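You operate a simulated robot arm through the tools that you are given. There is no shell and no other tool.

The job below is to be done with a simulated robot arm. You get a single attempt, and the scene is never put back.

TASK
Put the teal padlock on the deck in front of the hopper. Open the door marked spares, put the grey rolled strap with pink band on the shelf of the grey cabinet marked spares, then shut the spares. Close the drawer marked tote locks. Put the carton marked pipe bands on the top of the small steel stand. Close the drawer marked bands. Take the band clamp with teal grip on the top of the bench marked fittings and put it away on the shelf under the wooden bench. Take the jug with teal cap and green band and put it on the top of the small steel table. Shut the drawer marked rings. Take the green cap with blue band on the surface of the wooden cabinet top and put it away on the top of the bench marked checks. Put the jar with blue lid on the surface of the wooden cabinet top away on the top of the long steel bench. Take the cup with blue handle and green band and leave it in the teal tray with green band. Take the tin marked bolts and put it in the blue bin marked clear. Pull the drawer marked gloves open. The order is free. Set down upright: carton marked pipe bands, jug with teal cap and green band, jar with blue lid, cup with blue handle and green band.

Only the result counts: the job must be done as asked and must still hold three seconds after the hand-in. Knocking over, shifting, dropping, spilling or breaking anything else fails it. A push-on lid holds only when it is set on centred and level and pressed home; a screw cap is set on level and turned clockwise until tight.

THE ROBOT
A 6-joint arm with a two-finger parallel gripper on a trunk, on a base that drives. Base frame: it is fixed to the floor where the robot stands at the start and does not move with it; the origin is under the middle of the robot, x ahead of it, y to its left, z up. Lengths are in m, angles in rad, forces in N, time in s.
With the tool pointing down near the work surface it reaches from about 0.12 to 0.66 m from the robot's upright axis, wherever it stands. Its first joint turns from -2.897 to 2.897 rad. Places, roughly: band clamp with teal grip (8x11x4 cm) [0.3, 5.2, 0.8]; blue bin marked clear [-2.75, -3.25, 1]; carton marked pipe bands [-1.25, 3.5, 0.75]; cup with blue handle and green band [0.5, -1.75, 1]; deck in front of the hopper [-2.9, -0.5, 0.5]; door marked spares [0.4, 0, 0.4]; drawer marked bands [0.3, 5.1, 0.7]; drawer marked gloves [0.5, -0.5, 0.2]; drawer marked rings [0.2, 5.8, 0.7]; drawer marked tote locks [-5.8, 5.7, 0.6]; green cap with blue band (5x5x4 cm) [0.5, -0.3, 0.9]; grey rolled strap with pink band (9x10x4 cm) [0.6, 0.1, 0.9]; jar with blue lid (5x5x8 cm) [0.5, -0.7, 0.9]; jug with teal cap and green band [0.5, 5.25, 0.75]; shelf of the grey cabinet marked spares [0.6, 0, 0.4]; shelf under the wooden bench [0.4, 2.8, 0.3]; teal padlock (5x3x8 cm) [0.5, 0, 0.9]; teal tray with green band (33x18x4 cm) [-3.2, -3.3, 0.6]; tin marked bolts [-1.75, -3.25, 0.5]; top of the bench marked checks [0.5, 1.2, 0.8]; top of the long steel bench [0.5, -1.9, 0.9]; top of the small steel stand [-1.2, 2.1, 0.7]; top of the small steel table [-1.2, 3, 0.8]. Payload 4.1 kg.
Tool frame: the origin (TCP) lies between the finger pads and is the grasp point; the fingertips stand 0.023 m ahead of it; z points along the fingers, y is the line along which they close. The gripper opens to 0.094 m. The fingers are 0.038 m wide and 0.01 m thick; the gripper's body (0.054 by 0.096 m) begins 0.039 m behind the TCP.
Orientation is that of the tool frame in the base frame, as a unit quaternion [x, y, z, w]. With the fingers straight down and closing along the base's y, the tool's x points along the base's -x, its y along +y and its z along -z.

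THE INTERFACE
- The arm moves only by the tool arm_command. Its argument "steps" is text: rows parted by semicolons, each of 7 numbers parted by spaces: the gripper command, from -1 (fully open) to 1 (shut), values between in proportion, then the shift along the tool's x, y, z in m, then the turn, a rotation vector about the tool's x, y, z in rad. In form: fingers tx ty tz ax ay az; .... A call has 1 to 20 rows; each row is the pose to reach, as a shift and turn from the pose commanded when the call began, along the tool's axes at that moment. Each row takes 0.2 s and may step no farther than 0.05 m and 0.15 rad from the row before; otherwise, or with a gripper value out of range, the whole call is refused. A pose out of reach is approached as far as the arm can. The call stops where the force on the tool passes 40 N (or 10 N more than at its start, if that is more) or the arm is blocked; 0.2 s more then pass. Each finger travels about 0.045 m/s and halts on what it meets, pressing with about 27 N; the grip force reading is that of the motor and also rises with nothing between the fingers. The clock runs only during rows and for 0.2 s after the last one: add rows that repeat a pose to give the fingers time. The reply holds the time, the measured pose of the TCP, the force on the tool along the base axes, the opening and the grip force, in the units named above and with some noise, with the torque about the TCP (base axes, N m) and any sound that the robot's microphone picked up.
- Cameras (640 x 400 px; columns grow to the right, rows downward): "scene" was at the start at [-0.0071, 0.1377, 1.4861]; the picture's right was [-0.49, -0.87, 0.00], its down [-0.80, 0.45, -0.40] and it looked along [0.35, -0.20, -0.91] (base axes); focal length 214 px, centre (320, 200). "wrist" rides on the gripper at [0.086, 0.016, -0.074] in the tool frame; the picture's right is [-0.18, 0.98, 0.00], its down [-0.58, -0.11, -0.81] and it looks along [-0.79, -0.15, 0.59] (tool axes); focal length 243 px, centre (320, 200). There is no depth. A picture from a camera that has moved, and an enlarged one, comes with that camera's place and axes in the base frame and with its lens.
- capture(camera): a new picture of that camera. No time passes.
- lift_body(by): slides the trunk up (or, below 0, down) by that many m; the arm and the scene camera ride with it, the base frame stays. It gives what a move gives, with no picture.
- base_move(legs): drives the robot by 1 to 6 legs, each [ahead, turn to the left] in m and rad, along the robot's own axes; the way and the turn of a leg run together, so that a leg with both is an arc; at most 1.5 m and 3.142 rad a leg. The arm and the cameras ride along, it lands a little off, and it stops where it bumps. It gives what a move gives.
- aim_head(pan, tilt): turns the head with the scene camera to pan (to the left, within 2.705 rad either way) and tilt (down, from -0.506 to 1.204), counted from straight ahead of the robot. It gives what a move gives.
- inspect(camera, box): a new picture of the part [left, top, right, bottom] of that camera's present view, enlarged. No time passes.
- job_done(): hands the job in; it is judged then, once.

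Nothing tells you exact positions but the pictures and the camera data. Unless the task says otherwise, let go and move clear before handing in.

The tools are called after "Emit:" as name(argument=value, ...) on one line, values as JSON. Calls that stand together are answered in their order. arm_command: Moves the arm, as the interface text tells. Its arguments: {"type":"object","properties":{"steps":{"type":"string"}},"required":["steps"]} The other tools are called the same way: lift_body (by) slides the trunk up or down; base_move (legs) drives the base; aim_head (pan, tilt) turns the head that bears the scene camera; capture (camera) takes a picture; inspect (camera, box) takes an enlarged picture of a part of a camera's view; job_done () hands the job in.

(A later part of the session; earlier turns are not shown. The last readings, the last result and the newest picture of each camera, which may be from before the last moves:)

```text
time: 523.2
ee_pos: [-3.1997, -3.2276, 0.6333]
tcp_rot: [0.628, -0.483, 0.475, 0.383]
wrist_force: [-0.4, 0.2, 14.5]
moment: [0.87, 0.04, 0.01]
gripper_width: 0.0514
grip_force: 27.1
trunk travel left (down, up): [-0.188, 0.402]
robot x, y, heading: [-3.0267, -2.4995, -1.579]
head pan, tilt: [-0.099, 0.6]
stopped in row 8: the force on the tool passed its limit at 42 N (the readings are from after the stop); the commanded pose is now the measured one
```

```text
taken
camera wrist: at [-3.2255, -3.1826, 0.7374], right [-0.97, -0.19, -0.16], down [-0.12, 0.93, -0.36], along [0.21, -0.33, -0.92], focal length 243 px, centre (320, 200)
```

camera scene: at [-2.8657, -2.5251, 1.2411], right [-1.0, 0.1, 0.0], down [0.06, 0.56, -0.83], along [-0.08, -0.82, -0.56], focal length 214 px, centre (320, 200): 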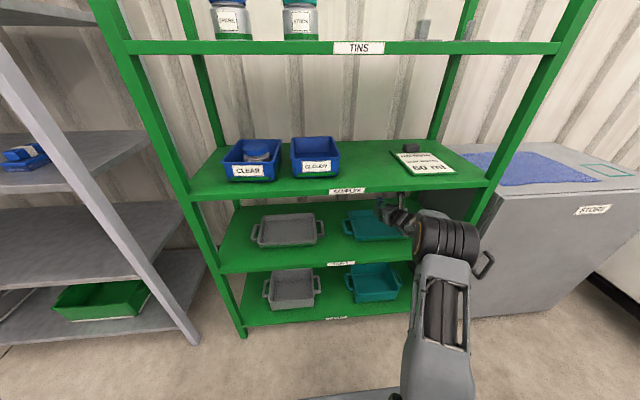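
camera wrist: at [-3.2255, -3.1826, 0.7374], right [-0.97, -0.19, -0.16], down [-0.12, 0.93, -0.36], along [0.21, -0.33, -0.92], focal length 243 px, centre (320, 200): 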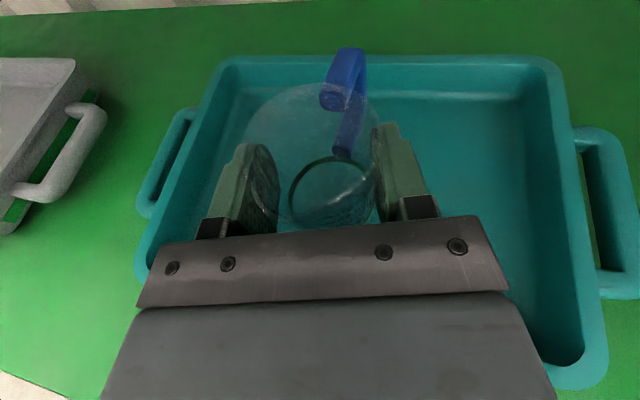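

The underside of the gripper now rests on the tray's front rim with the cup's base at about floor level. I release gently in small opening steps.

Emit:
arm_command(steps="0 0 0 0 0 0 0; -0.1 0 0 0 0 0 0; -0.11 0 0 0 0 0 0; -0.13 0 0 0 0 0 0; -0.16 0 0 0 0 0 0; -0.22 0 0 0 0 0 0; -0.3 0 0 0 0 0 0; -0.45 0 0 0 0 0 0; -0.6 0 0 0 0 0 0")

Emit:
capture(camera="wrist")

```text
time: 525.2
ee_pos: [-3.2001, -3.226, 0.6338]
tcp_rot: [0.628, -0.484, 0.475, 0.382]
wrist_force: [-2.5, 4.2, 26.6]
moment: [1.71, 0.12, 0.06]
gripper_width: 0.0751
grip_force: 0.1
trunk travel left (down, up): [-0.188, 0.402]
robot x, y, heading: [-3.0279, -2.4964, -1.568]
head pan, tilt: [-0.099, 0.6]
```

```text
taken
camera wrist: at [-3.2253, -3.1816, 0.7365], right [-0.97, -0.19, -0.16], down [-0.12, 0.93, -0.36], along [0.21, -0.33, -0.92], focal length 243 px, centre (320, 200)
```

wrist: 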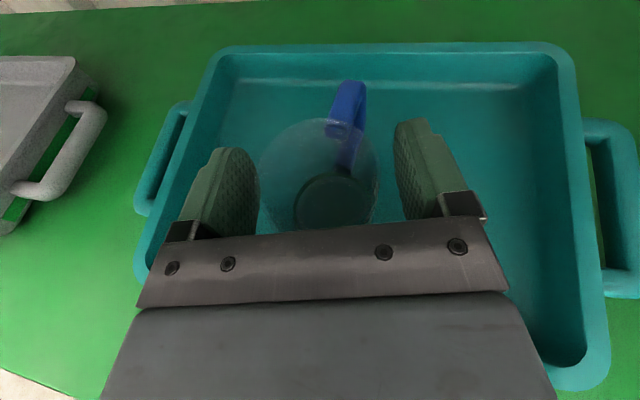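

The cup stands upright in the tray. I rise slightly and withdraw straight back.

Emit:
arm_command(steps="-0.6 0.0077 0 -0.0022 0 0 0; -0.6 0.0144 0 -0.0041 0 0 0; -0.6 0.0062 0 -0.033 0 0 0; -0.6 -0.0047 0 -0.0715 0 0 0; -0.6 -0.0156 0 -0.11 0 0 0; -0.6 -0.0265 0 -0.1485 0 0 0; -0.6 -0.0374 0 -0.187 0 0 0")

Emit:
capture(camera="wrist")

Emit:
inspect(camera="scene", box=[300, 180, 460, 300])

```text
time: 526.8
ee_pos: [-3.247, -3.0432, 0.6428]
tcp_rot: [0.628, -0.486, 0.473, 0.381]
wrist_force: [-0.3, -0.5, 0.0]
moment: [-0.01, 0.01, 0.0]
gripper_width: 0.0751
grip_force: 0.1
trunk travel left (down, up): [-0.188, 0.402]
robot x, y, heading: [-3.0257, -2.4977, -1.568]
head pan, tilt: [-0.099, 0.6]
```

```text
taken
camera wrist: at [-3.2715, -2.9996, 0.746], right [-0.97, -0.19, -0.16], down [-0.12, 0.93, -0.35], along [0.21, -0.32, -0.92], focal length 243 px, centre (320, 200)
```

wrist: 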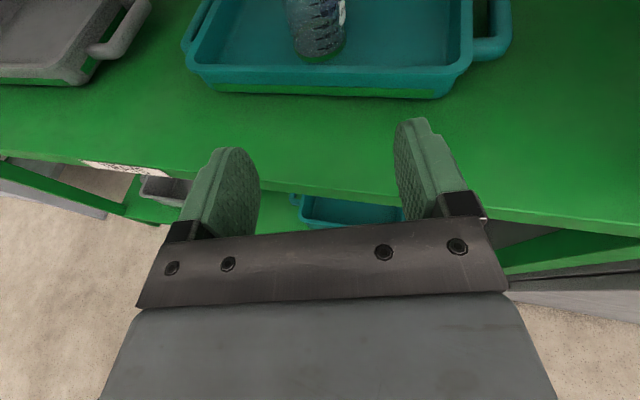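

```text
3.33 times, centred on (380, 240) of scene
camera zoom: at [-2.8656, -2.5252, 1.2411], right [-1.0, 0.1, 0.0], down [0.06, 0.56, -0.82], along [-0.08, -0.82, -0.57], focal length 715 px, centre (120, 67)
```

zoom: 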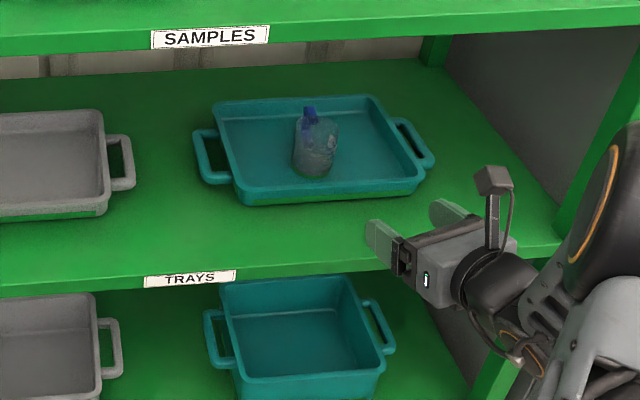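

The cup stands in the teal tray. Next the gloves drawer; I drive back to the cabinet.

Emit:
base_move(legs=[[-0.15, 0], [0, 1.57], [1.5, 0], [0.52, 0], [0, 1.445]])

Emit:
base_move(legs=[[1.5, 0], [0.42, 0], [0, -1.445]])

Emit:
aim_head(pan=0.0, tilt=0.6)

Emit:
capture(camera="scene")

```text
time: 545.3
ee_pos: [-0.6959, -1.8657, 0.6414]
tcp_rot: [0.531, 0.591, 0.415, -0.444]
wrist_force: [-0.2, -0.3, -0.8]
moment: [-0.05, -0.04, 0.01]
gripper_width: 0.0753
grip_force: 0.0
trunk travel left (down, up): [-0.188, 0.402]
robot x, y, heading: [-0.9965, -2.3704, 1.422]
head pan, tilt: [-0.099, 0.6]
```

```text
time: 558.4
ee_pos: [-0.1796, -0.7364, 0.6435]
tcp_rot: [0.79, 0.087, 0.605, -0.055]
wrist_force: [0.7, 0.9, 0.4]
moment: [0.04, -0.03, 0.0]
gripper_width: 0.0751
grip_force: 0.0
trunk travel left (down, up): [-0.188, 0.402]
robot x, y, heading: [-0.7167, -0.4953, -0.034]
head pan, tilt: [-0.099, 0.6]
```

```text
time: 559.0
ee_pos: [-0.1795, -0.737, 0.6419]
tcp_rot: [0.79, 0.087, 0.605, -0.055]
wrist_force: [-0.2, 0.1, -0.2]
moment: [0.01, 0.02, -0.01]
gripper_width: 0.0752
grip_force: 0.0
trunk travel left (down, up): [-0.188, 0.402]
robot x, y, heading: [-0.723, -0.4965, -0.031]
head pan, tilt: [0.0, 0.6]
```

```text
taken
camera scene: at [-0.6827, -0.3301, 1.2411], right [-0.03, -1.0, 0.0], down [-0.56, 0.02, -0.83], along [0.82, -0.03, -0.56], focal length 214 px, centre (320, 200)
```

scene: 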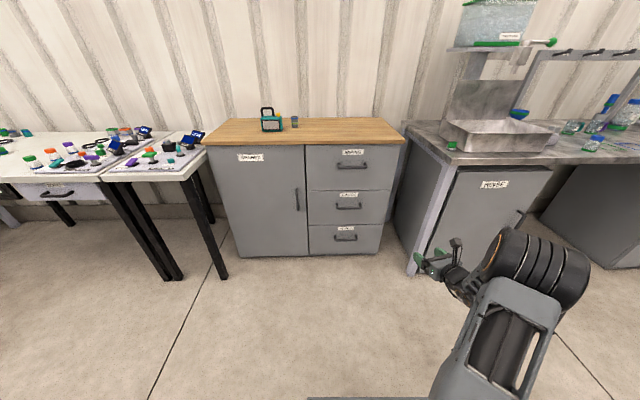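

Emit:
inspect(camera="scene", box=[295, 190, 395, 260])

```text
5.71 times, centred on (345, 225) of scene
camera zoom: at [-0.6827, -0.3301, 1.2411], right [-0.03, -1.0, 0.0], down [-0.56, 0.02, -0.83], along [0.82, -0.03, -0.56], focal length 1226 px, centre (177, 57)
```

zoom: 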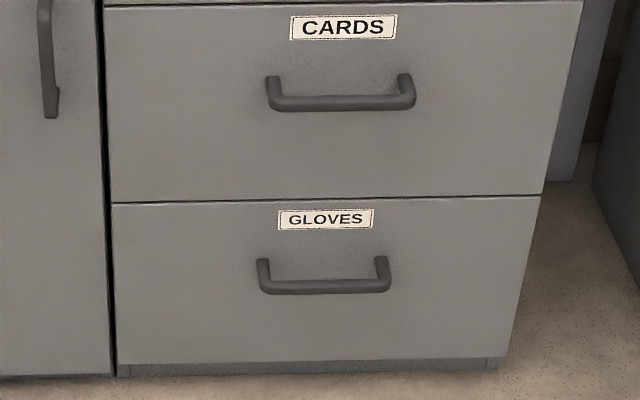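

The gloves handle bar is at about (0.33,-0.535,0.22). I lower the trunk fully, roll the gripper so it closes vertically, and bring it down to that height.

Emit:
lift_body(by=-0.18)

Emit:
arm_command(steps="-1 -0.0198 -0.0173 0.0091 0 0 -0.1428; -1 -0.0397 -0.0347 0.0181 0 0 -0.2856; -1 -0.0595 -0.052 0.0272 0 0 -0.4284; -1 -0.0793 -0.0693 0.0363 0 0 -0.5712; -1 -0.0992 -0.0866 0.0453 0 0 -0.714; -1 -0.119 -0.104 0.0544 0 0 -0.8568; -1 -0.1389 -0.1213 0.0634 0 0 -0.9996; -1 -0.1587 -0.1386 0.0725 0 0 -1.1424; -1 -0.1785 -0.156 0.0816 0 0 -1.2852; -1 -0.1984 -0.1733 0.0906 0 0 -1.428; -1 -0.2182 -0.1906 0.0997 0 0 -1.571; -1 -0.2182 -0.1906 0.0997 0 0 -1.571")

Emit:
capture(camera="scene")

Emit:
capture(camera="wrist")

```text
time: 561.0
ee_pos: [-0.18, -0.736, 0.4622]
tcp_rot: [0.789, 0.087, 0.606, -0.055]
wrist_force: [0.7, 0.5, 0.2]
moment: [0.03, 0.05, 0.01]
gripper_width: 0.0751
grip_force: 0.0
trunk travel left (down, up): [-0.008, 0.582]
robot x, y, heading: [-0.7168, -0.4911, -0.034]
head pan, tilt: [0.0, 0.6]
```

```text
time: 563.6
ee_pos: [-0.177, -0.5464, 0.2242]
tcp_rot: [0.495, 0.621, 0.466, 0.39]
wrist_force: [-0.6, 0.0, 0.3]
moment: [0.07, 0.0, -0.04]
gripper_width: 0.0939
grip_force: 0.0
trunk travel left (down, up): [-0.008, 0.582]
robot x, y, heading: [-0.7157, -0.4995, -0.036]
head pan, tilt: [0.0, 0.6]
```

```text
taken
camera scene: at [-0.6827, -0.33, 1.0611], right [-0.03, -1.0, 0.0], down [-0.56, 0.02, -0.83], along [0.82, -0.03, -0.56], focal length 214 px, centre (320, 200)
```

scene: 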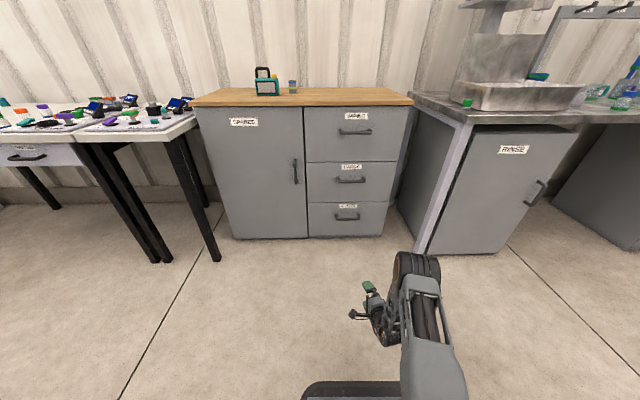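

```text
taken
camera wrist: at [-0.2616, -0.4754, 0.2573], right [0.29, -0.11, 0.95], down [-0.67, -0.73, 0.12], along [0.68, -0.67, -0.28], focal length 243 px, centre (320, 200)
```

wrist: 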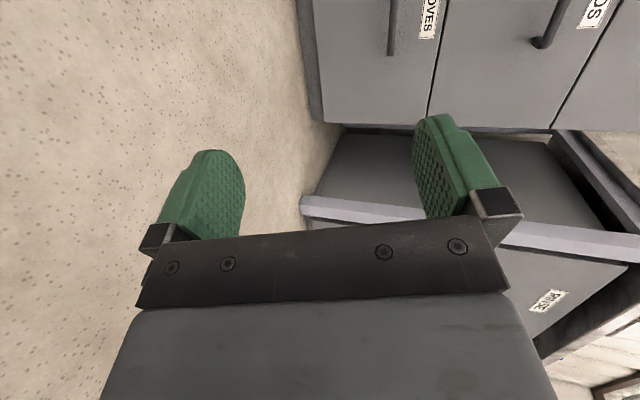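

The gripper is at handle height with a vertical closing axis. I straighten up and drive toward the handle.

Emit:
base_move(legs=[[0, 0.034], [0.42, 0]])

Emit:
capture(camera="wrist")

Emit:
aim_head(pan=0.0, tilt=0.9)

Emit:
capture(camera="scene")

```text
time: 566.6
ee_pos: [0.2461, -0.5264, 0.2244]
tcp_rot: [0.485, 0.628, 0.474, 0.38]
wrist_force: [0.0, -0.5, -0.5]
moment: [0.0, 0.01, 0.01]
gripper_width: 0.094
grip_force: 0.1
trunk travel left (down, up): [-0.008, 0.582]
robot x, y, heading: [-0.2959, -0.4968, -0.001]
head pan, tilt: [0.0, 0.6]
```

```text
taken
camera wrist: at [0.1592, -0.4588, 0.2576], right [0.29, -0.1, 0.95], down [-0.65, -0.76, 0.12], along [0.71, -0.65, -0.28], focal length 243 px, centre (320, 200)
```

wrist: 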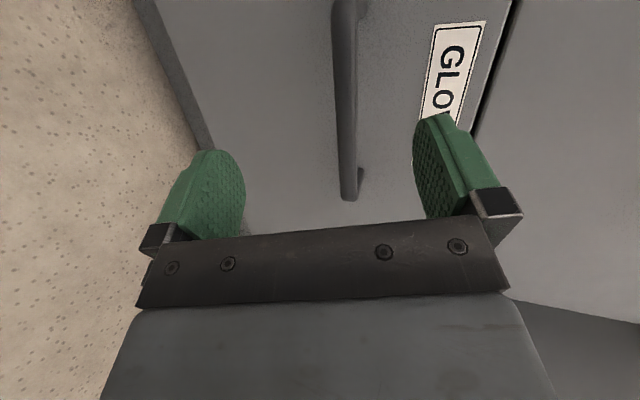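

```text
time: 567.4
ee_pos: [0.246, -0.5258, 0.2244]
tcp_rot: [0.485, 0.629, 0.473, 0.381]
wrist_force: [-0.6, -0.1, 0.6]
moment: [0.03, 0.01, -0.04]
gripper_width: 0.094
grip_force: 0.1
trunk travel left (down, up): [-0.008, 0.582]
robot x, y, heading: [-0.2969, -0.4973, 0.002]
head pan, tilt: [0.0, 0.901]
```

```text
taken
camera scene: at [-0.2794, -0.3282, 1.0364], right [0.0, -1.0, 0.0], down [-0.78, 0.0, -0.62], along [0.62, 0.0, -0.78], focal length 214 px, centre (320, 200)
```

scene: 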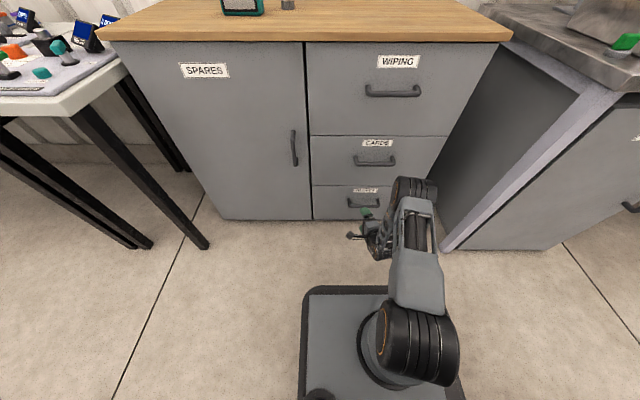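

The bar lies between the fingers (z≈0.219). I drive 8.5 cm and close.

Emit:
base_move(legs=[[0.085, 0]])

Emit:
arm_command(steps="-1 0 -0.005 0.0013 0 0 0; 0 0 -0.005 0.0013 0 0 0; 1 0 -0.005 0.0013 0 0 0; 1 0 -0.005 0.0013 0 0 0; 1 0 -0.005 0.0013 0 0 0; 1 0 -0.005 0.0013 0 0 0; 1 0 -0.005 0.0013 0 0 0")

Emit:
capture(camera="wrist")

```text
time: 568.5
ee_pos: [0.3283, -0.5256, 0.2252]
tcp_rot: [0.486, 0.628, 0.473, 0.381]
wrist_force: [1.2, -0.2, 1.0]
moment: [0.03, 0.03, 0.02]
gripper_width: 0.0937
grip_force: 0.0
trunk travel left (down, up): [-0.008, 0.582]
robot x, y, heading: [-0.2136, -0.4951, -0.0]
head pan, tilt: [0.0, 0.901]
```

```text
time: 570.1
ee_pos: [0.3286, -0.5265, 0.218]
tcp_rot: [0.487, 0.628, 0.474, 0.38]
wrist_force: [0.4, 1.1, 1.3]
moment: [1.7, -0.05, -0.37]
gripper_width: 0.0167
grip_force: 44.7
trunk travel left (down, up): [-0.008, 0.582]
robot x, y, heading: [-0.2136, -0.4992, -0.001]
head pan, tilt: [0.0, 0.901]
```

```text
taken
camera wrist: at [0.2422, -0.4593, 0.2529], right [0.29, -0.1, 0.95], down [-0.65, -0.76, 0.12], along [0.71, -0.65, -0.28], focal length 243 px, centre (320, 200)
```

wrist: 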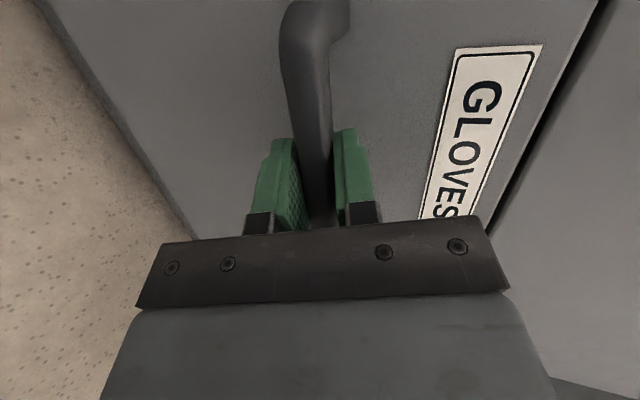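

Gripped. I pull the drawer out by driving back.

Emit:
base_move(legs=[[-0.27, 0]])

Emit:
capture(camera="scene")

```text
time: 572.0
ee_pos: [0.0578, -0.5251, 0.2198]
tcp_rot: [0.483, 0.63, 0.475, 0.38]
wrist_force: [-0.6, 12.0, 3.7]
moment: [1.62, 0.0, -0.81]
gripper_width: 0.0167
grip_force: 44.7
trunk travel left (down, up): [-0.008, 0.582]
robot x, y, heading: [-0.4832, -0.4915, 0.005]
head pan, tilt: [0.0, 0.901]
```

```text
taken
camera scene: at [-0.4684, -0.3291, 1.0363], right [0.01, -1.0, 0.0], down [-0.78, -0.01, -0.62], along [0.62, 0.0, -0.78], focal length 214 px, centre (320, 200)
```

scene: 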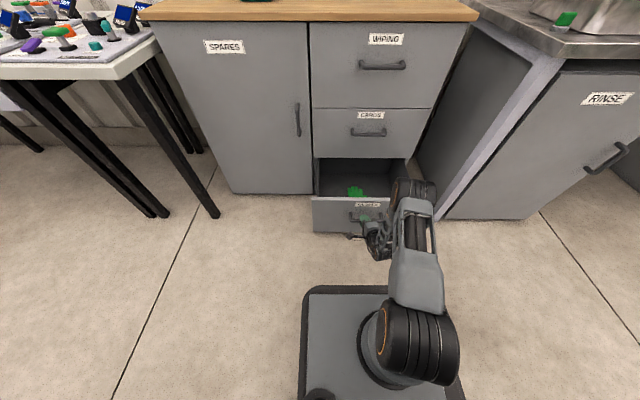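

The drawer is 27 cm out. I pull a little more to make sure it is well open.

Emit:
base_move(legs=[[-0.08, 0]])

```text
time: 573.0
ee_pos: [-0.0203, -0.5252, 0.2206]
tcp_rot: [0.482, 0.628, 0.477, 0.382]
wrist_force: [37.0, 5.5, 5.0]
moment: [1.91, -0.14, -0.2]
gripper_width: 0.017
grip_force: 44.9
trunk travel left (down, up): [-0.008, 0.582]
robot x, y, heading: [-0.5626, -0.498, 0.012]
head pan, tilt: [0.0, 0.901]
```

It reached its stop. I release and back away.

Emit:
arm_command(steps="-0.5 0 0 0 0 0 0; -1 0 0 0 0 0 0; -1 0 0 0 0 0 0; -1 0 0 0 0 0 0; -1 0 0 0 0 0 0")

Emit:
base_move(legs=[[-0.25, 0]])

Emit:
capture(camera="scene")

```text
time: 574.2
ee_pos: [-0.0204, -0.5262, 0.2219]
tcp_rot: [0.482, 0.628, 0.476, 0.383]
wrist_force: [0.0, -0.5, 0.1]
moment: [0.01, -0.02, 0.02]
gripper_width: 0.0941
grip_force: 0.1
trunk travel left (down, up): [-0.008, 0.582]
robot x, y, heading: [-0.5651, -0.4997, 0.007]
head pan, tilt: [0.0, 0.901]
```

```text
time: 576.1
ee_pos: [-0.2714, -0.5251, 0.2222]
tcp_rot: [0.48, 0.629, 0.478, 0.381]
wrist_force: [0.1, 0.4, 0.1]
moment: [0.01, -0.02, 0.01]
gripper_width: 0.0938
grip_force: 0.0
trunk travel left (down, up): [-0.008, 0.582]
robot x, y, heading: [-0.8156, -0.4991, 0.012]
head pan, tilt: [0.0, 0.901]
```

```text
taken
camera scene: at [-0.8005, -0.3319, 1.0363], right [0.01, -1.0, 0.0], down [-0.78, -0.01, -0.62], along [0.62, 0.01, -0.78], focal length 214 px, centre (320, 200)
```

scene: 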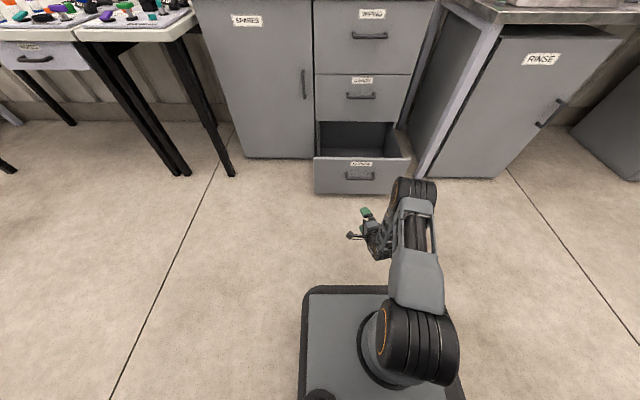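

The gloves drawer is fully open. Next the northern tasks. I restore the arm pose, raise the trunk and drive north.

Emit:
arm_command(steps="-1 0 0 0 0 0 0.1428; -1 0 0 0 0 0 0.2856; -1 0 0 0 0 0 0.4284; -1 0 0 0 0 0 0.5712; -1 0 0 0 0 0 0.714; -1 0 0 0 0 0 0.8568; -1 0 0 0 0 0 0.9996; -1 0 0 0 0 0 1.1424; -1 0 0 0 0 0 1.2852; -1 0 0 0 0 0 1.428; -1 0 0 0 0 0 1.571")

Emit:
lift_body(by=0.4)

Emit:
base_move(legs=[[0, 1.35], [1.5, 0], [1.1, 0]])

Emit:
aim_head(pan=0.9, tilt=0.4)

Emit:
capture(camera="scene")

```text
time: 578.5
ee_pos: [-0.2723, -0.5251, 0.2216]
tcp_rot: [0.785, 0.106, 0.606, -0.07]
wrist_force: [-0.3, 0.1, -0.2]
moment: [0.02, 0.01, 0.04]
gripper_width: 0.094
grip_force: 0.1
trunk travel left (down, up): [-0.008, 0.582]
robot x, y, heading: [-0.8147, -0.4994, 0.01]
head pan, tilt: [0.0, 0.901]
```

```text
time: 582.3
ee_pos: [-0.2722, -0.5252, 0.6196]
tcp_rot: [0.785, 0.106, 0.607, -0.069]
wrist_force: [-0.1, -0.2, 0.2]
moment: [-0.01, 0.0, -0.04]
gripper_width: 0.094
grip_force: 0.1
trunk travel left (down, up): [-0.408, 0.182]
robot x, y, heading: [-0.8177, -0.4993, 0.009]
head pan, tilt: [0.0, 0.901]
```

```text
time: 598.2
ee_pos: [-0.171, 2.5607, 0.6214]
tcp_rot: [0.541, 0.579, 0.426, -0.436]
wrist_force: [-0.3, 0.4, -0.6]
moment: [0.0, 0.0, -0.02]
gripper_width: 0.0943
grip_force: 0.2
trunk travel left (down, up): [-0.408, 0.182]
robot x, y, heading: [-0.3024, 2.039, 1.379]
head pan, tilt: [0.0, 0.901]
```

```text
time: 599.4
ee_pos: [-0.1718, 2.5619, 0.6206]
tcp_rot: [0.541, 0.579, 0.426, -0.437]
wrist_force: [0.6, 0.2, 0.3]
moment: [0.02, -0.01, 0.01]
gripper_width: 0.0939
grip_force: 0.0
trunk travel left (down, up): [-0.408, 0.182]
robot x, y, heading: [-0.3072, 2.0364, 1.379]
head pan, tilt: [0.901, 0.4]
```

```text
taken
camera scene: at [-0.54, 2.0782, 1.4793], right [0.76, 0.65, 0.0], down [0.25, -0.3, -0.92], along [-0.6, 0.7, -0.39], focal length 214 px, centre (320, 200)
```

scene: 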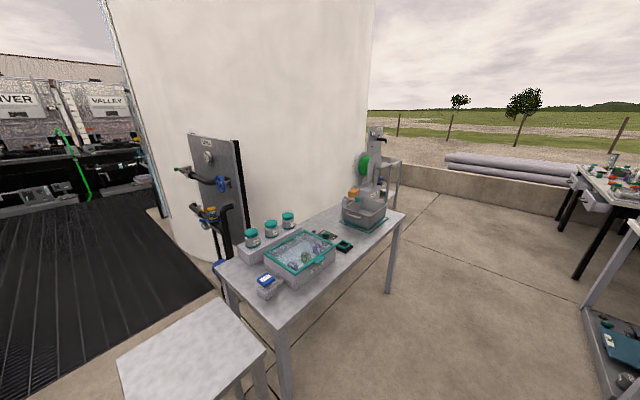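

Emit:
inspect(camera="scene", box=[200, 120, 420, 340])

Emit:
inspect(camera="scene", box=[320, 150, 420, 250])

Emit:
aim_head(pan=0.0, tilt=0.4)

Emit:
capture(camera="scene")

```text
1.82 times, centred on (310, 230) of scene
camera zoom: at [-0.54, 2.0782, 1.4793], right [0.76, 0.65, 0.0], down [0.25, -0.3, -0.92], along [-0.6, 0.7, -0.39], focal length 390 px, centre (338, 146)
```

zoom: 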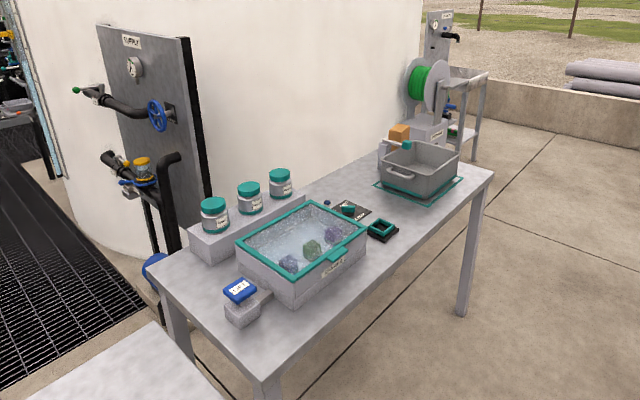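

```text
4.00 times, centred on (370, 200) of scene
camera zoom: at [-0.54, 2.0782, 1.4793], right [0.76, 0.65, 0.0], down [0.25, -0.3, -0.92], along [-0.6, 0.7, -0.39], focal length 858 px, centre (120, 200)
```

zoom: 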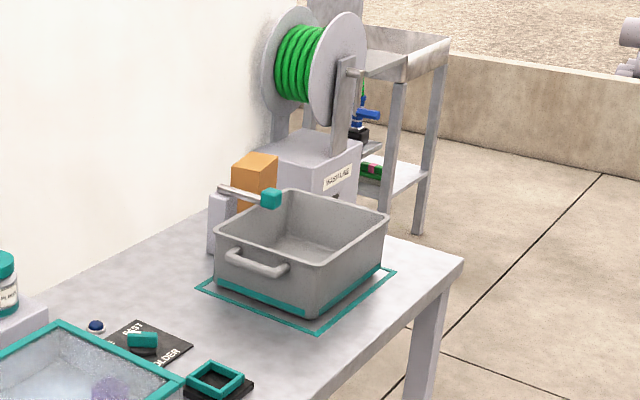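

```text
time: 600.6
ee_pos: [-0.1707, 2.5618, 0.6218]
tcp_rot: [0.541, 0.578, 0.427, -0.437]
wrist_force: [-0.5, -0.7, 0.4]
moment: [-0.02, -0.03, -0.01]
gripper_width: 0.0939
grip_force: 0.0
trunk travel left (down, up): [-0.408, 0.182]
robot x, y, heading: [-0.3041, 2.0343, 1.38]
head pan, tilt: [0.0, 0.4]
```

```text
taken
camera scene: at [-0.4622, 2.099, 1.4793], right [0.98, -0.19, 0.0], down [-0.07, -0.38, -0.92], along [0.17, 0.9, -0.39], focal length 214 px, centre (320, 200)
```

scene: 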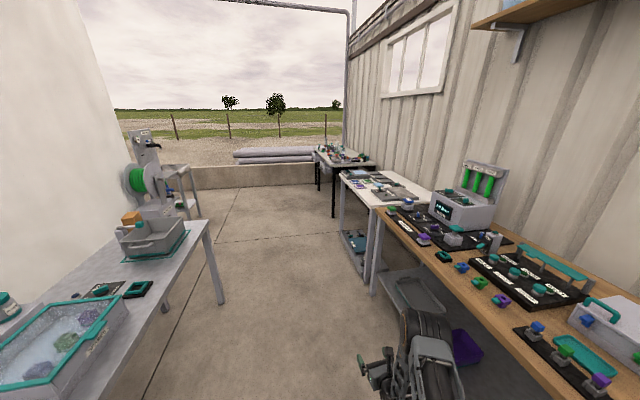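

The orange carton stands at the far end of the small steel table, behind the grey bin. I drive up for a closer look.

Emit:
base_move(legs=[[0, 0.3], [1.25, 0]])

Emit:
aim_head(pan=1.4, tilt=0.7)

Emit:
capture(camera="scene")

```text
time: 608.1
ee_pos: [-0.458, 3.8605, 0.6211]
tcp_rot: [0.452, 0.651, 0.359, -0.493]
wrist_force: [-0.5, 0.4, -0.7]
moment: [-0.02, 0.03, 0.02]
gripper_width: 0.0938
grip_force: 0.0
trunk travel left (down, up): [-0.408, 0.182]
robot x, y, heading: [-0.4384, 3.3143, 1.665]
head pan, tilt: [0.0, 0.4]
```

```text
time: 609.6
ee_pos: [-0.4581, 3.8594, 0.6212]
tcp_rot: [0.452, 0.651, 0.359, -0.494]
wrist_force: [-0.3, 0.2, 0.3]
moment: [0.0, 0.04, 0.0]
gripper_width: 0.0941
grip_force: 0.1
trunk travel left (down, up): [-0.408, 0.182]
robot x, y, heading: [-0.4363, 3.3167, 1.67]
head pan, tilt: [1.4, 0.7]
```

```text
taken
camera scene: at [-0.6806, 3.247, 1.4525], right [0.07, 1.0, 0.0], down [0.64, -0.05, -0.77], along [-0.76, 0.06, -0.64], focal length 214 px, centre (320, 200)
```

scene: 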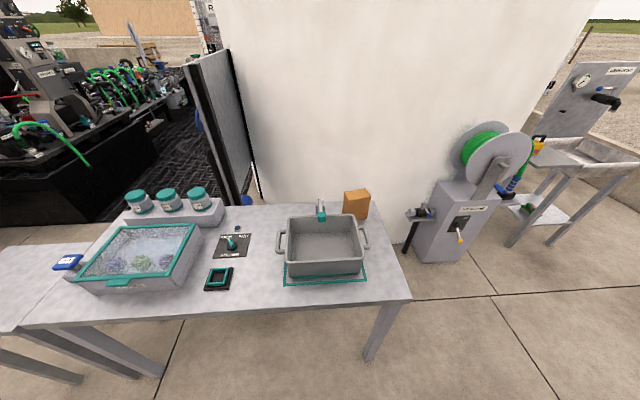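

Emit:
inspect(camera="scene", box=[260, 170, 420, 310])

Emit:
inspect(camera="scene", box=[10, 170, 270, 340])

```text
2.86 times, centred on (340, 240) of scene
camera zoom: at [-0.6806, 3.247, 1.4525], right [0.07, 1.0, 0.0], down [0.64, -0.05, -0.77], along [-0.76, 0.06, -0.64], focal length 613 px, centre (263, 86)
```

zoom: 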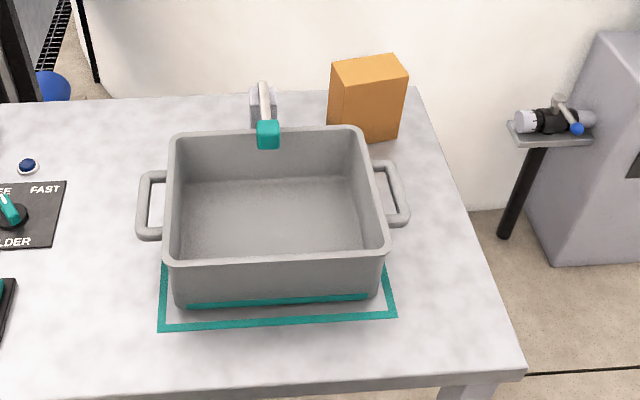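

```text
2.35 times, centred on (140, 255) of scene
camera zoom: at [-0.6806, 3.247, 1.4525], right [0.07, 1.0, 0.0], down [0.64, -0.05, -0.77], along [-0.76, 0.06, -0.64], focal length 505 px, centre (744, 71)
```

zoom: 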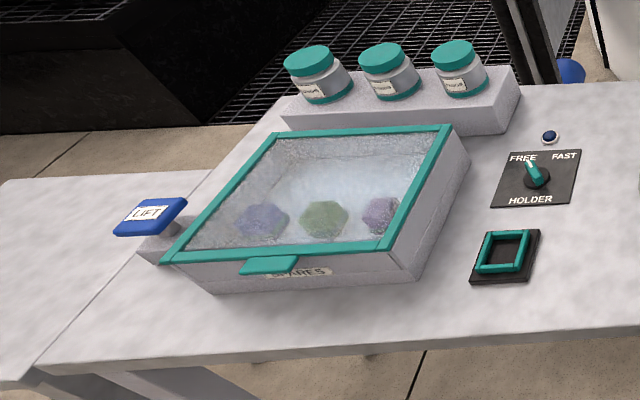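

Emit:
inspect(camera="scene", box=[325, 175, 385, 235])

```text
6.67 times, centred on (355, 205) of scene
camera zoom: at [-0.6806, 3.247, 1.4525], right [0.07, 1.0, 0.0], down [0.64, -0.05, -0.77], along [-0.76, 0.06, -0.64], focal length 1430 px, centre (87, 167)
```

zoom: 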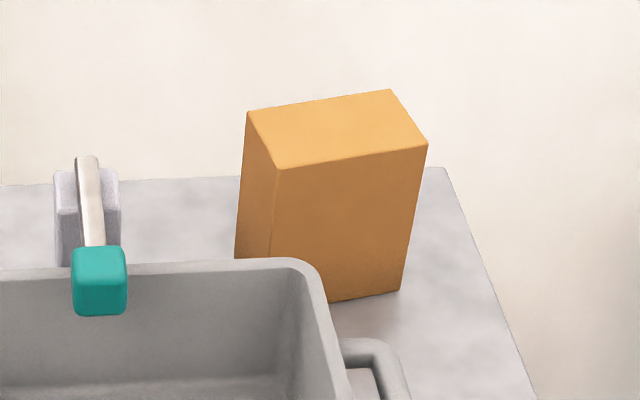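

The carton is 9.9×5.7 cm, top z≈0.887, centred at (-1.377,3.456), long side nearly along y. I'll grasp it across its thin side from the table's north end. Raise the arm and drive around.

Emit:
arm_command(steps="-0.8 0.037 0 -0.0235 0 0 0; -0.8 0.074 0 -0.047 0 0 0; -0.8 0.111 0 -0.0705 0 0 0; -0.8 0.148 0 -0.094 0 0 0; -0.8 0.185 0 -0.1175 0 0 0; -0.8 0.222 0 -0.141 0 0 0")

Emit:
lift_body(by=0.15)

Emit:
base_move(legs=[[0.88, 0], [0, 1.473], [0.4, 0], [0, 1.571]])

Emit:
aim_head(pan=-0.3, tilt=0.7)

Emit:
capture(camera="scene")

```text
time: 611.0
ee_pos: [-0.4366, 3.7817, 0.8725]
tcp_rot: [0.453, 0.65, 0.359, -0.494]
wrist_force: [-0.3, -0.1, 0.5]
moment: [0.04, -0.03, 0.03]
gripper_width: 0.085
grip_force: 0.0
trunk travel left (down, up): [-0.408, 0.182]
robot x, y, heading: [-0.4341, 3.3182, 1.673]
head pan, tilt: [1.4, 0.7]
```

```text
time: 612.8
ee_pos: [-0.4363, 3.7819, 1.0218]
tcp_rot: [0.452, 0.65, 0.359, -0.494]
wrist_force: [0.3, -0.8, -0.7]
moment: [0.02, -0.01, -0.01]
gripper_width: 0.0847
grip_force: 0.1
trunk travel left (down, up): [-0.558, 0.032]
robot x, y, heading: [-0.4343, 3.3155, 1.673]
head pan, tilt: [1.4, 0.7]
```

```text
time: 627.0
ee_pos: [-0.9804, 3.7502, 1.0203]
tcp_rot: [0.627, -0.483, 0.476, 0.383]
wrist_force: [-1.1, -0.5, -0.5]
moment: [0.0, 0.0, 0.02]
gripper_width: 0.0847
grip_force: 0.0
trunk travel left (down, up): [-0.558, 0.032]
robot x, y, heading: [-0.9314, 4.2159, -1.571]
head pan, tilt: [1.4, 0.7]
```

```text
time: 628.8
ee_pos: [-0.9809, 3.7496, 1.021]
tcp_rot: [0.627, -0.484, 0.475, 0.383]
wrist_force: [0.1, 0.5, 0.7]
moment: [0.04, 0.0, 0.0]
gripper_width: 0.0843
grip_force: 0.1
trunk travel left (down, up): [-0.558, 0.032]
robot x, y, heading: [-0.9349, 4.2128, -1.568]
head pan, tilt: [-0.3, 0.7]
```

```text
taken
camera scene: at [-0.7905, 4.1926, 1.6025], right [-0.96, 0.29, 0.0], down [0.19, 0.62, -0.76], along [-0.22, -0.73, -0.64], focal length 214 px, centre (320, 200)
```

scene: 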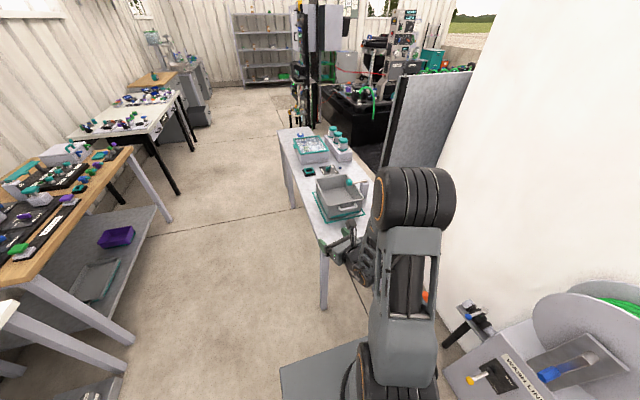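

I drive a little forward, then swing the arm over to a pregrasp point north of the carton.

Emit:
base_move(legs=[[0.18, 0]])

Emit:
arm_command(steps="-0.8 -0.005 0.0446 -0.0152 -0.0069 0 0.0018; -0.8 -0.0099 0.0892 -0.0304 -0.0137 0 0.0036; -0.8 -0.0149 0.1337 -0.0456 -0.0206 0 0.0054; -0.8 -0.0199 0.1783 -0.0608 -0.0275 0 0.0072; -0.8 -0.0248 0.2229 -0.076 -0.0343 0 0.0091; -0.8 -0.0298 0.2675 -0.0912 -0.0412 0 0.0109; -0.8 -0.0348 0.312 -0.1064 -0.0481 0 0.0127; -0.8 -0.0397 0.3566 -0.1216 -0.0549 0 0.0145; -0.8 -0.0447 0.4012 -0.1368 -0.0618 0 0.0163; -0.8 -0.0447 0.4012 -0.1368 -0.0618 0 0.0163")

Emit:
capture(camera="wrist")

Emit:
capture(camera="scene")

```text
time: 630.3
ee_pos: [-0.9778, 3.5691, 1.0225]
tcp_rot: [0.628, -0.483, 0.475, 0.382]
wrist_force: [0.4, -1.6, -0.2]
moment: [-0.01, 0.0, 0.0]
gripper_width: 0.0848
grip_force: 0.1
trunk travel left (down, up): [-0.558, 0.032]
robot x, y, heading: [-0.9368, 4.0312, -1.566]
head pan, tilt: [-0.3, 0.7]
```

```text
time: 632.5
ee_pos: [-1.4016, 3.6111, 1.0214]
tcp_rot: [0.612, -0.503, 0.464, 0.398]
wrist_force: [-0.5, -0.4, 0.8]
moment: [-0.01, 0.01, 0.0]
gripper_width: 0.0846
grip_force: 0.0
trunk travel left (down, up): [-0.558, 0.032]
robot x, y, heading: [-0.9348, 4.0345, -1.567]
head pan, tilt: [-0.3, 0.7]
```

```text
taken
camera wrist: at [-1.4246, 3.6579, 1.1242], right [-0.98, -0.13, -0.16], down [-0.07, 0.93, -0.36], along [0.19, -0.34, -0.92], focal length 243 px, centre (320, 200)
```

wrist: 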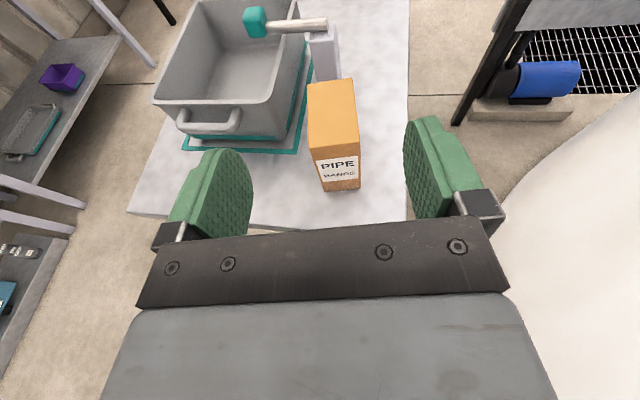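

```text
taken
camera scene: at [-0.7903, 4.0131, 1.6025], right [-0.96, 0.29, 0.0], down [0.19, 0.62, -0.76], along [-0.22, -0.73, -0.64], focal length 214 px, centre (320, 200)
```

scene: 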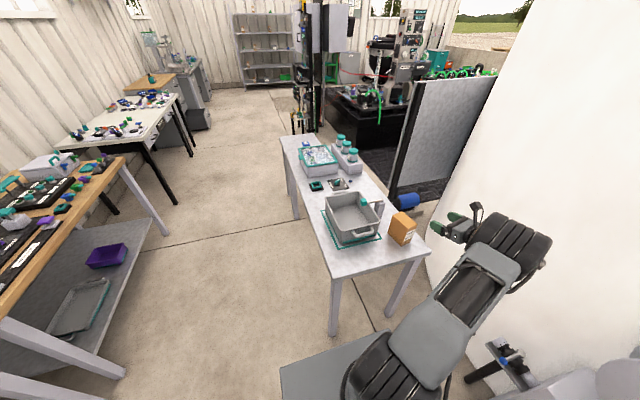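

The carton reads PIPE BANDS and is well aligned. Lower to z≈0.83, then advance.

Emit:
arm_command(steps="-0.8 -0.0374 -0.0008 0.0098 0 0 0; -0.8 -0.0748 -0.0016 0.0197 0 0 0; -0.8 -0.1121 -0.0023 0.0295 0 0 0; -0.8 -0.1495 -0.0031 0.0394 0 0 0; -0.8 -0.1869 -0.0039 0.0492 0 0 0; -0.8 -0.1869 -0.0039 0.0492 0 0 0")

Emit:
capture(camera="wrist")

```text
time: 633.9
ee_pos: [-1.4016, 3.6111, 0.8271]
tcp_rot: [0.611, -0.502, 0.464, 0.398]
wrist_force: [-0.3, 0.1, -1.3]
moment: [-0.02, -0.01, 0.01]
gripper_width: 0.0843
grip_force: 0.0
trunk travel left (down, up): [-0.558, 0.032]
robot x, y, heading: [-0.9318, 4.0361, -1.563]
head pan, tilt: [-0.3, 0.7]
```

```text
taken
camera wrist: at [-1.4244, 3.6574, 0.9309], right [-0.98, -0.13, -0.16], down [-0.07, 0.93, -0.36], along [0.19, -0.34, -0.92], focal length 243 px, centre (320, 200)
```

wrist: 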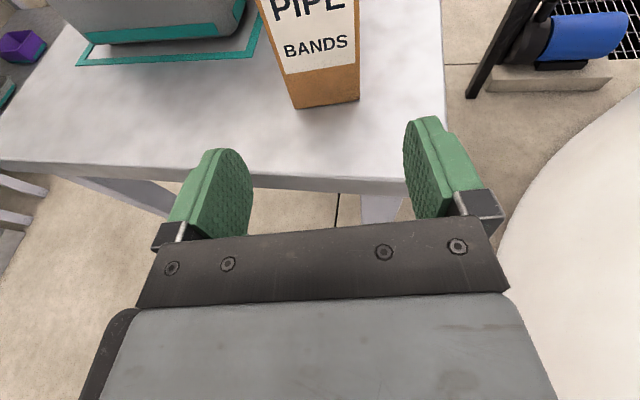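

Emit:
arm_command(steps="-0.8 0.0088 0 0.0334 0 0 0; -0.8 0.0175 0 0.0669 0 0 0; -0.8 0.0263 0 0.1003 0 0 0; -0.8 0.035 0 0.1337 0 0 0; -0.8 0.035 0 0.1337 0 0 0")

Emit:
capture(camera="wrist")

```text
time: 635.1
ee_pos: [-1.3764, 3.4757, 0.8274]
tcp_rot: [0.611, -0.503, 0.463, 0.399]
wrist_force: [-0.3, -0.1, 0.9]
moment: [0.0, -0.02, 0.01]
gripper_width: 0.0845
grip_force: 0.0
trunk travel left (down, up): [-0.558, 0.032]
robot x, y, heading: [-0.9293, 4.0321, -1.57]
head pan, tilt: [-0.3, 0.7]
```

```text
taken
camera wrist: at [-1.3998, 3.5222, 0.9313], right [-0.98, -0.13, -0.16], down [-0.07, 0.93, -0.36], along [0.19, -0.34, -0.92], focal length 243 px, centre (320, 200)
```

wrist: 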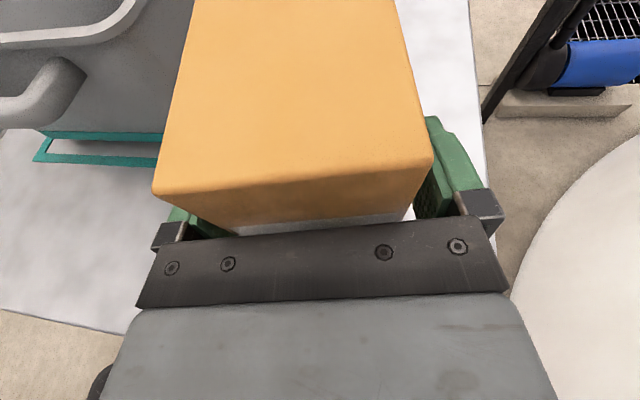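

Emit:
arm_command(steps="0 0 0 0 0 0 0; 0.6 0 0 0 0 0 0; 1 0 0 0 0 0 0; 1 0 0 0 0 0 0; 1 0 0 0 0 0 0")

Emit:
arm_command(steps="1 0.0097 0 -0.0026 0 0 0; 1 0.039 0 -0.0102 0 0 0; 1 0.078 0 -0.0204 0 0 0; 1 0.117 0 -0.0306 0 0 0; 1 0.156 0 -0.041 0 0 0")

Emit:
capture(camera="scene")

```text
time: 636.3
ee_pos: [-1.3768, 3.4755, 0.8284]
tcp_rot: [0.612, -0.502, 0.464, 0.397]
wrist_force: [0.1, -0.7, 0.0]
moment: [-0.02, -0.03, -0.01]
gripper_width: 0.0596
grip_force: 27.8
trunk travel left (down, up): [-0.558, 0.032]
robot x, y, heading: [-0.9325, 4.0329, -1.569]
head pan, tilt: [-0.3, 0.7]
```

```text
time: 637.5
ee_pos: [-1.3739, 3.4777, 0.9933]
tcp_rot: [0.612, -0.502, 0.464, 0.397]
wrist_force: [0.5, -0.2, -1.1]
moment: [-0.01, -0.01, 0.02]
gripper_width: 0.0595
grip_force: 26.8
trunk travel left (down, up): [-0.558, 0.032]
robot x, y, heading: [-0.9322, 4.035, -1.568]
head pan, tilt: [-0.3, 0.7]
```

```text
taken
camera scene: at [-0.7898, 4.0132, 1.6024], right [-0.96, 0.29, 0.0], down [0.19, 0.62, -0.77], along [-0.22, -0.73, -0.64], focal length 214 px, centre (320, 200)
```

scene: 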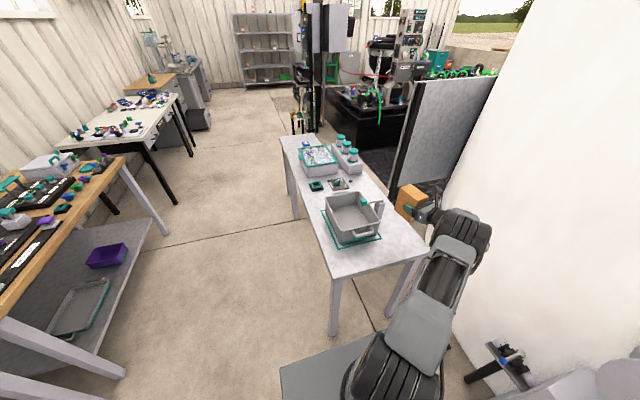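

Carton lifted. I swing the arm back in front of the robot.

Emit:
arm_command(steps="1 -0.0098 -0.0072 -0.0382 0 0 0; 1 -0.0197 -0.0144 -0.0763 0 0 0; 1 -0.0295 -0.0216 -0.1145 0 0 0; 1 -0.0267 -0.0654 -0.1071 0 0 0; 1 -0.0239 -0.1092 -0.0996 0 0 0; 1 -0.021 -0.1529 -0.0922 0 0 0; 1 -0.0182 -0.1967 -0.0847 0 0 0; 1 -0.0154 -0.2405 -0.0773 0 0 0; 1 -0.0126 -0.2843 -0.0698 0 0 0; 1 -0.0098 -0.328 -0.0624 0 0 0; 1 -0.0069 -0.3718 -0.0549 0 0 0; 1 -0.0041 -0.4156 -0.0475 0 0 0")

Emit:
capture(camera="wrist")

```text
time: 640.1
ee_pos: [-0.9763, 3.5807, 0.9828]
tcp_rot: [0.612, -0.502, 0.464, 0.398]
wrist_force: [0.5, -0.3, -2.1]
moment: [0.04, 0.01, 0.01]
gripper_width: 0.0601
grip_force: 26.3
out of reach, approached as far as the arm can: row 12
trunk travel left (down, up): [-0.558, 0.032]
robot x, y, heading: [-0.931, 4.035, -1.568]
head pan, tilt: [-0.3, 0.7]
```

```text
taken
camera wrist: at [-0.9984, 3.6273, 1.0844], right [-0.98, -0.13, -0.16], down [-0.07, 0.93, -0.36], along [0.19, -0.34, -0.92], focal length 243 px, centre (320, 200)
```

wrist: 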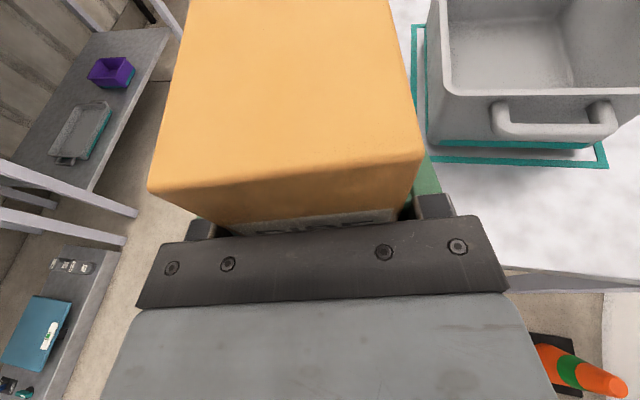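

Emit:
base_move(legs=[[0, 0.7], [0.52, 0], [0, -0.7], [1.5, 0], [0.08, 0], [0, -1.571]])

Emit:
aim_head(pan=0.0, tilt=0.7)

Emit:
capture(camera="scene")

```text
time: 658.5
ee_pos: [-1.0504, 2.1103, 0.9805]
tcp_rot: [-0.058, 0.789, -0.032, -0.611]
wrist_force: [0.6, 0.0, -1.8]
moment: [0.0, -0.01, -0.03]
gripper_width: 0.0596
grip_force: 27.4
trunk travel left (down, up): [-0.558, 0.032]
robot x, y, heading: [-0.5984, 2.0451, 3.1]
head pan, tilt: [-0.3, 0.7]
```

```text
time: 659.3
ee_pos: [-1.0492, 2.1118, 0.9814]
tcp_rot: [-0.058, 0.789, -0.032, -0.611]
wrist_force: [-0.4, 0.7, -1.6]
moment: [-0.03, -0.04, 0.05]
gripper_width: 0.0594
grip_force: 27.2
trunk travel left (down, up): [-0.558, 0.032]
robot x, y, heading: [-0.6032, 2.0474, 3.1]
head pan, tilt: [0.0, 0.7]
```

```text
taken
camera scene: at [-0.6325, 1.8795, 1.6025], right [0.05, 1.0, 0.0], down [0.64, -0.03, -0.76], along [-0.76, 0.04, -0.64], focal length 214 px, centre (320, 200)
```

scene: 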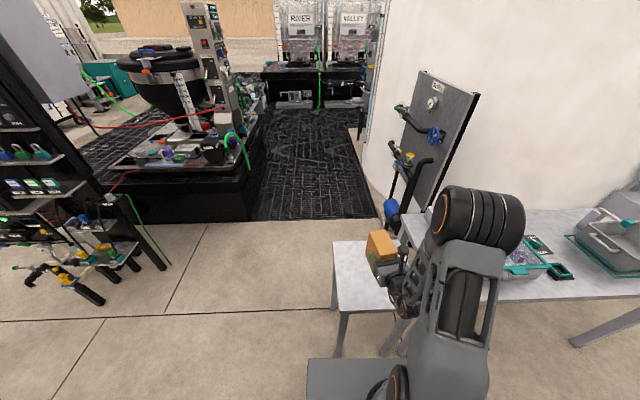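

The stand top spans about x -1.015…-1.37, y from 1.96. I move the carton over its middle and lower it.

Emit:
base_move(legs=[[0.04, 0]])

Emit:
arm_command(steps="1 0.0098 -0.0105 0.0382 0 0 0; 1 0.0196 -0.021 0.0764 0 0 0; 1 0.0196 -0.021 0.0764 0 0 0")

Emit:
lift_body(by=-0.19)

Emit:
capture(camera="wrist")

Emit:
capture(camera="scene")

```text
time: 660.2
ee_pos: [-1.0898, 2.1127, 0.9807]
tcp_rot: [-0.059, 0.789, -0.033, -0.611]
wrist_force: [0.6, 0.1, -1.6]
moment: [-0.03, -0.03, 0.04]
gripper_width: 0.0598
grip_force: 27.6
trunk travel left (down, up): [-0.558, 0.032]
robot x, y, heading: [-0.6396, 2.0434, 3.1]
head pan, tilt: [0.0, 0.7]
```

```text
time: 661.0
ee_pos: [-1.1647, 2.0812, 0.9798]
tcp_rot: [-0.058, 0.789, -0.032, -0.611]
wrist_force: [0.1, 0.4, -1.6]
moment: [0.01, -0.07, -0.02]
gripper_width: 0.0599
grip_force: 27.1
trunk travel left (down, up): [-0.558, 0.032]
robot x, y, heading: [-0.6404, 2.0457, 3.098]
head pan, tilt: [0.0, 0.7]
```

```text
time: 663.1
ee_pos: [-1.1646, 2.0816, 0.7901]
tcp_rot: [-0.058, 0.789, -0.032, -0.61]
wrist_force: [-0.8, 0.4, -1.0]
moment: [0.03, -0.05, 0.03]
gripper_width: 0.0595
grip_force: 27.0
trunk travel left (down, up): [-0.368, 0.222]
robot x, y, heading: [-0.6413, 2.0484, 3.094]
head pan, tilt: [0.0, 0.7]
```

```text
taken
camera wrist: at [-1.1161, 2.1003, 0.8937], right [-0.08, 0.98, -0.16], down [0.93, 0.02, -0.36], along [-0.35, -0.18, -0.92], focal length 243 px, centre (320, 200)
```

wrist: 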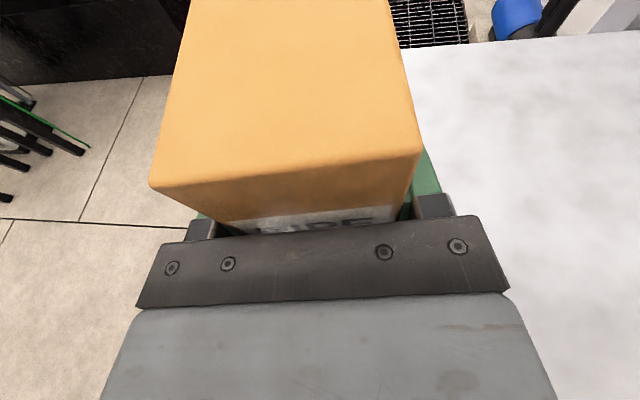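

```text
taken
camera scene: at [-0.6716, 1.8811, 1.4125], right [0.04, 1.0, 0.0], down [0.64, -0.03, -0.76], along [-0.76, 0.03, -0.64], focal length 214 px, centre (320, 200)
```

scene: 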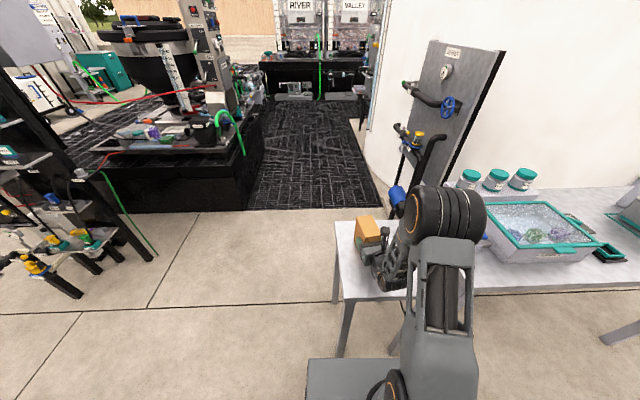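

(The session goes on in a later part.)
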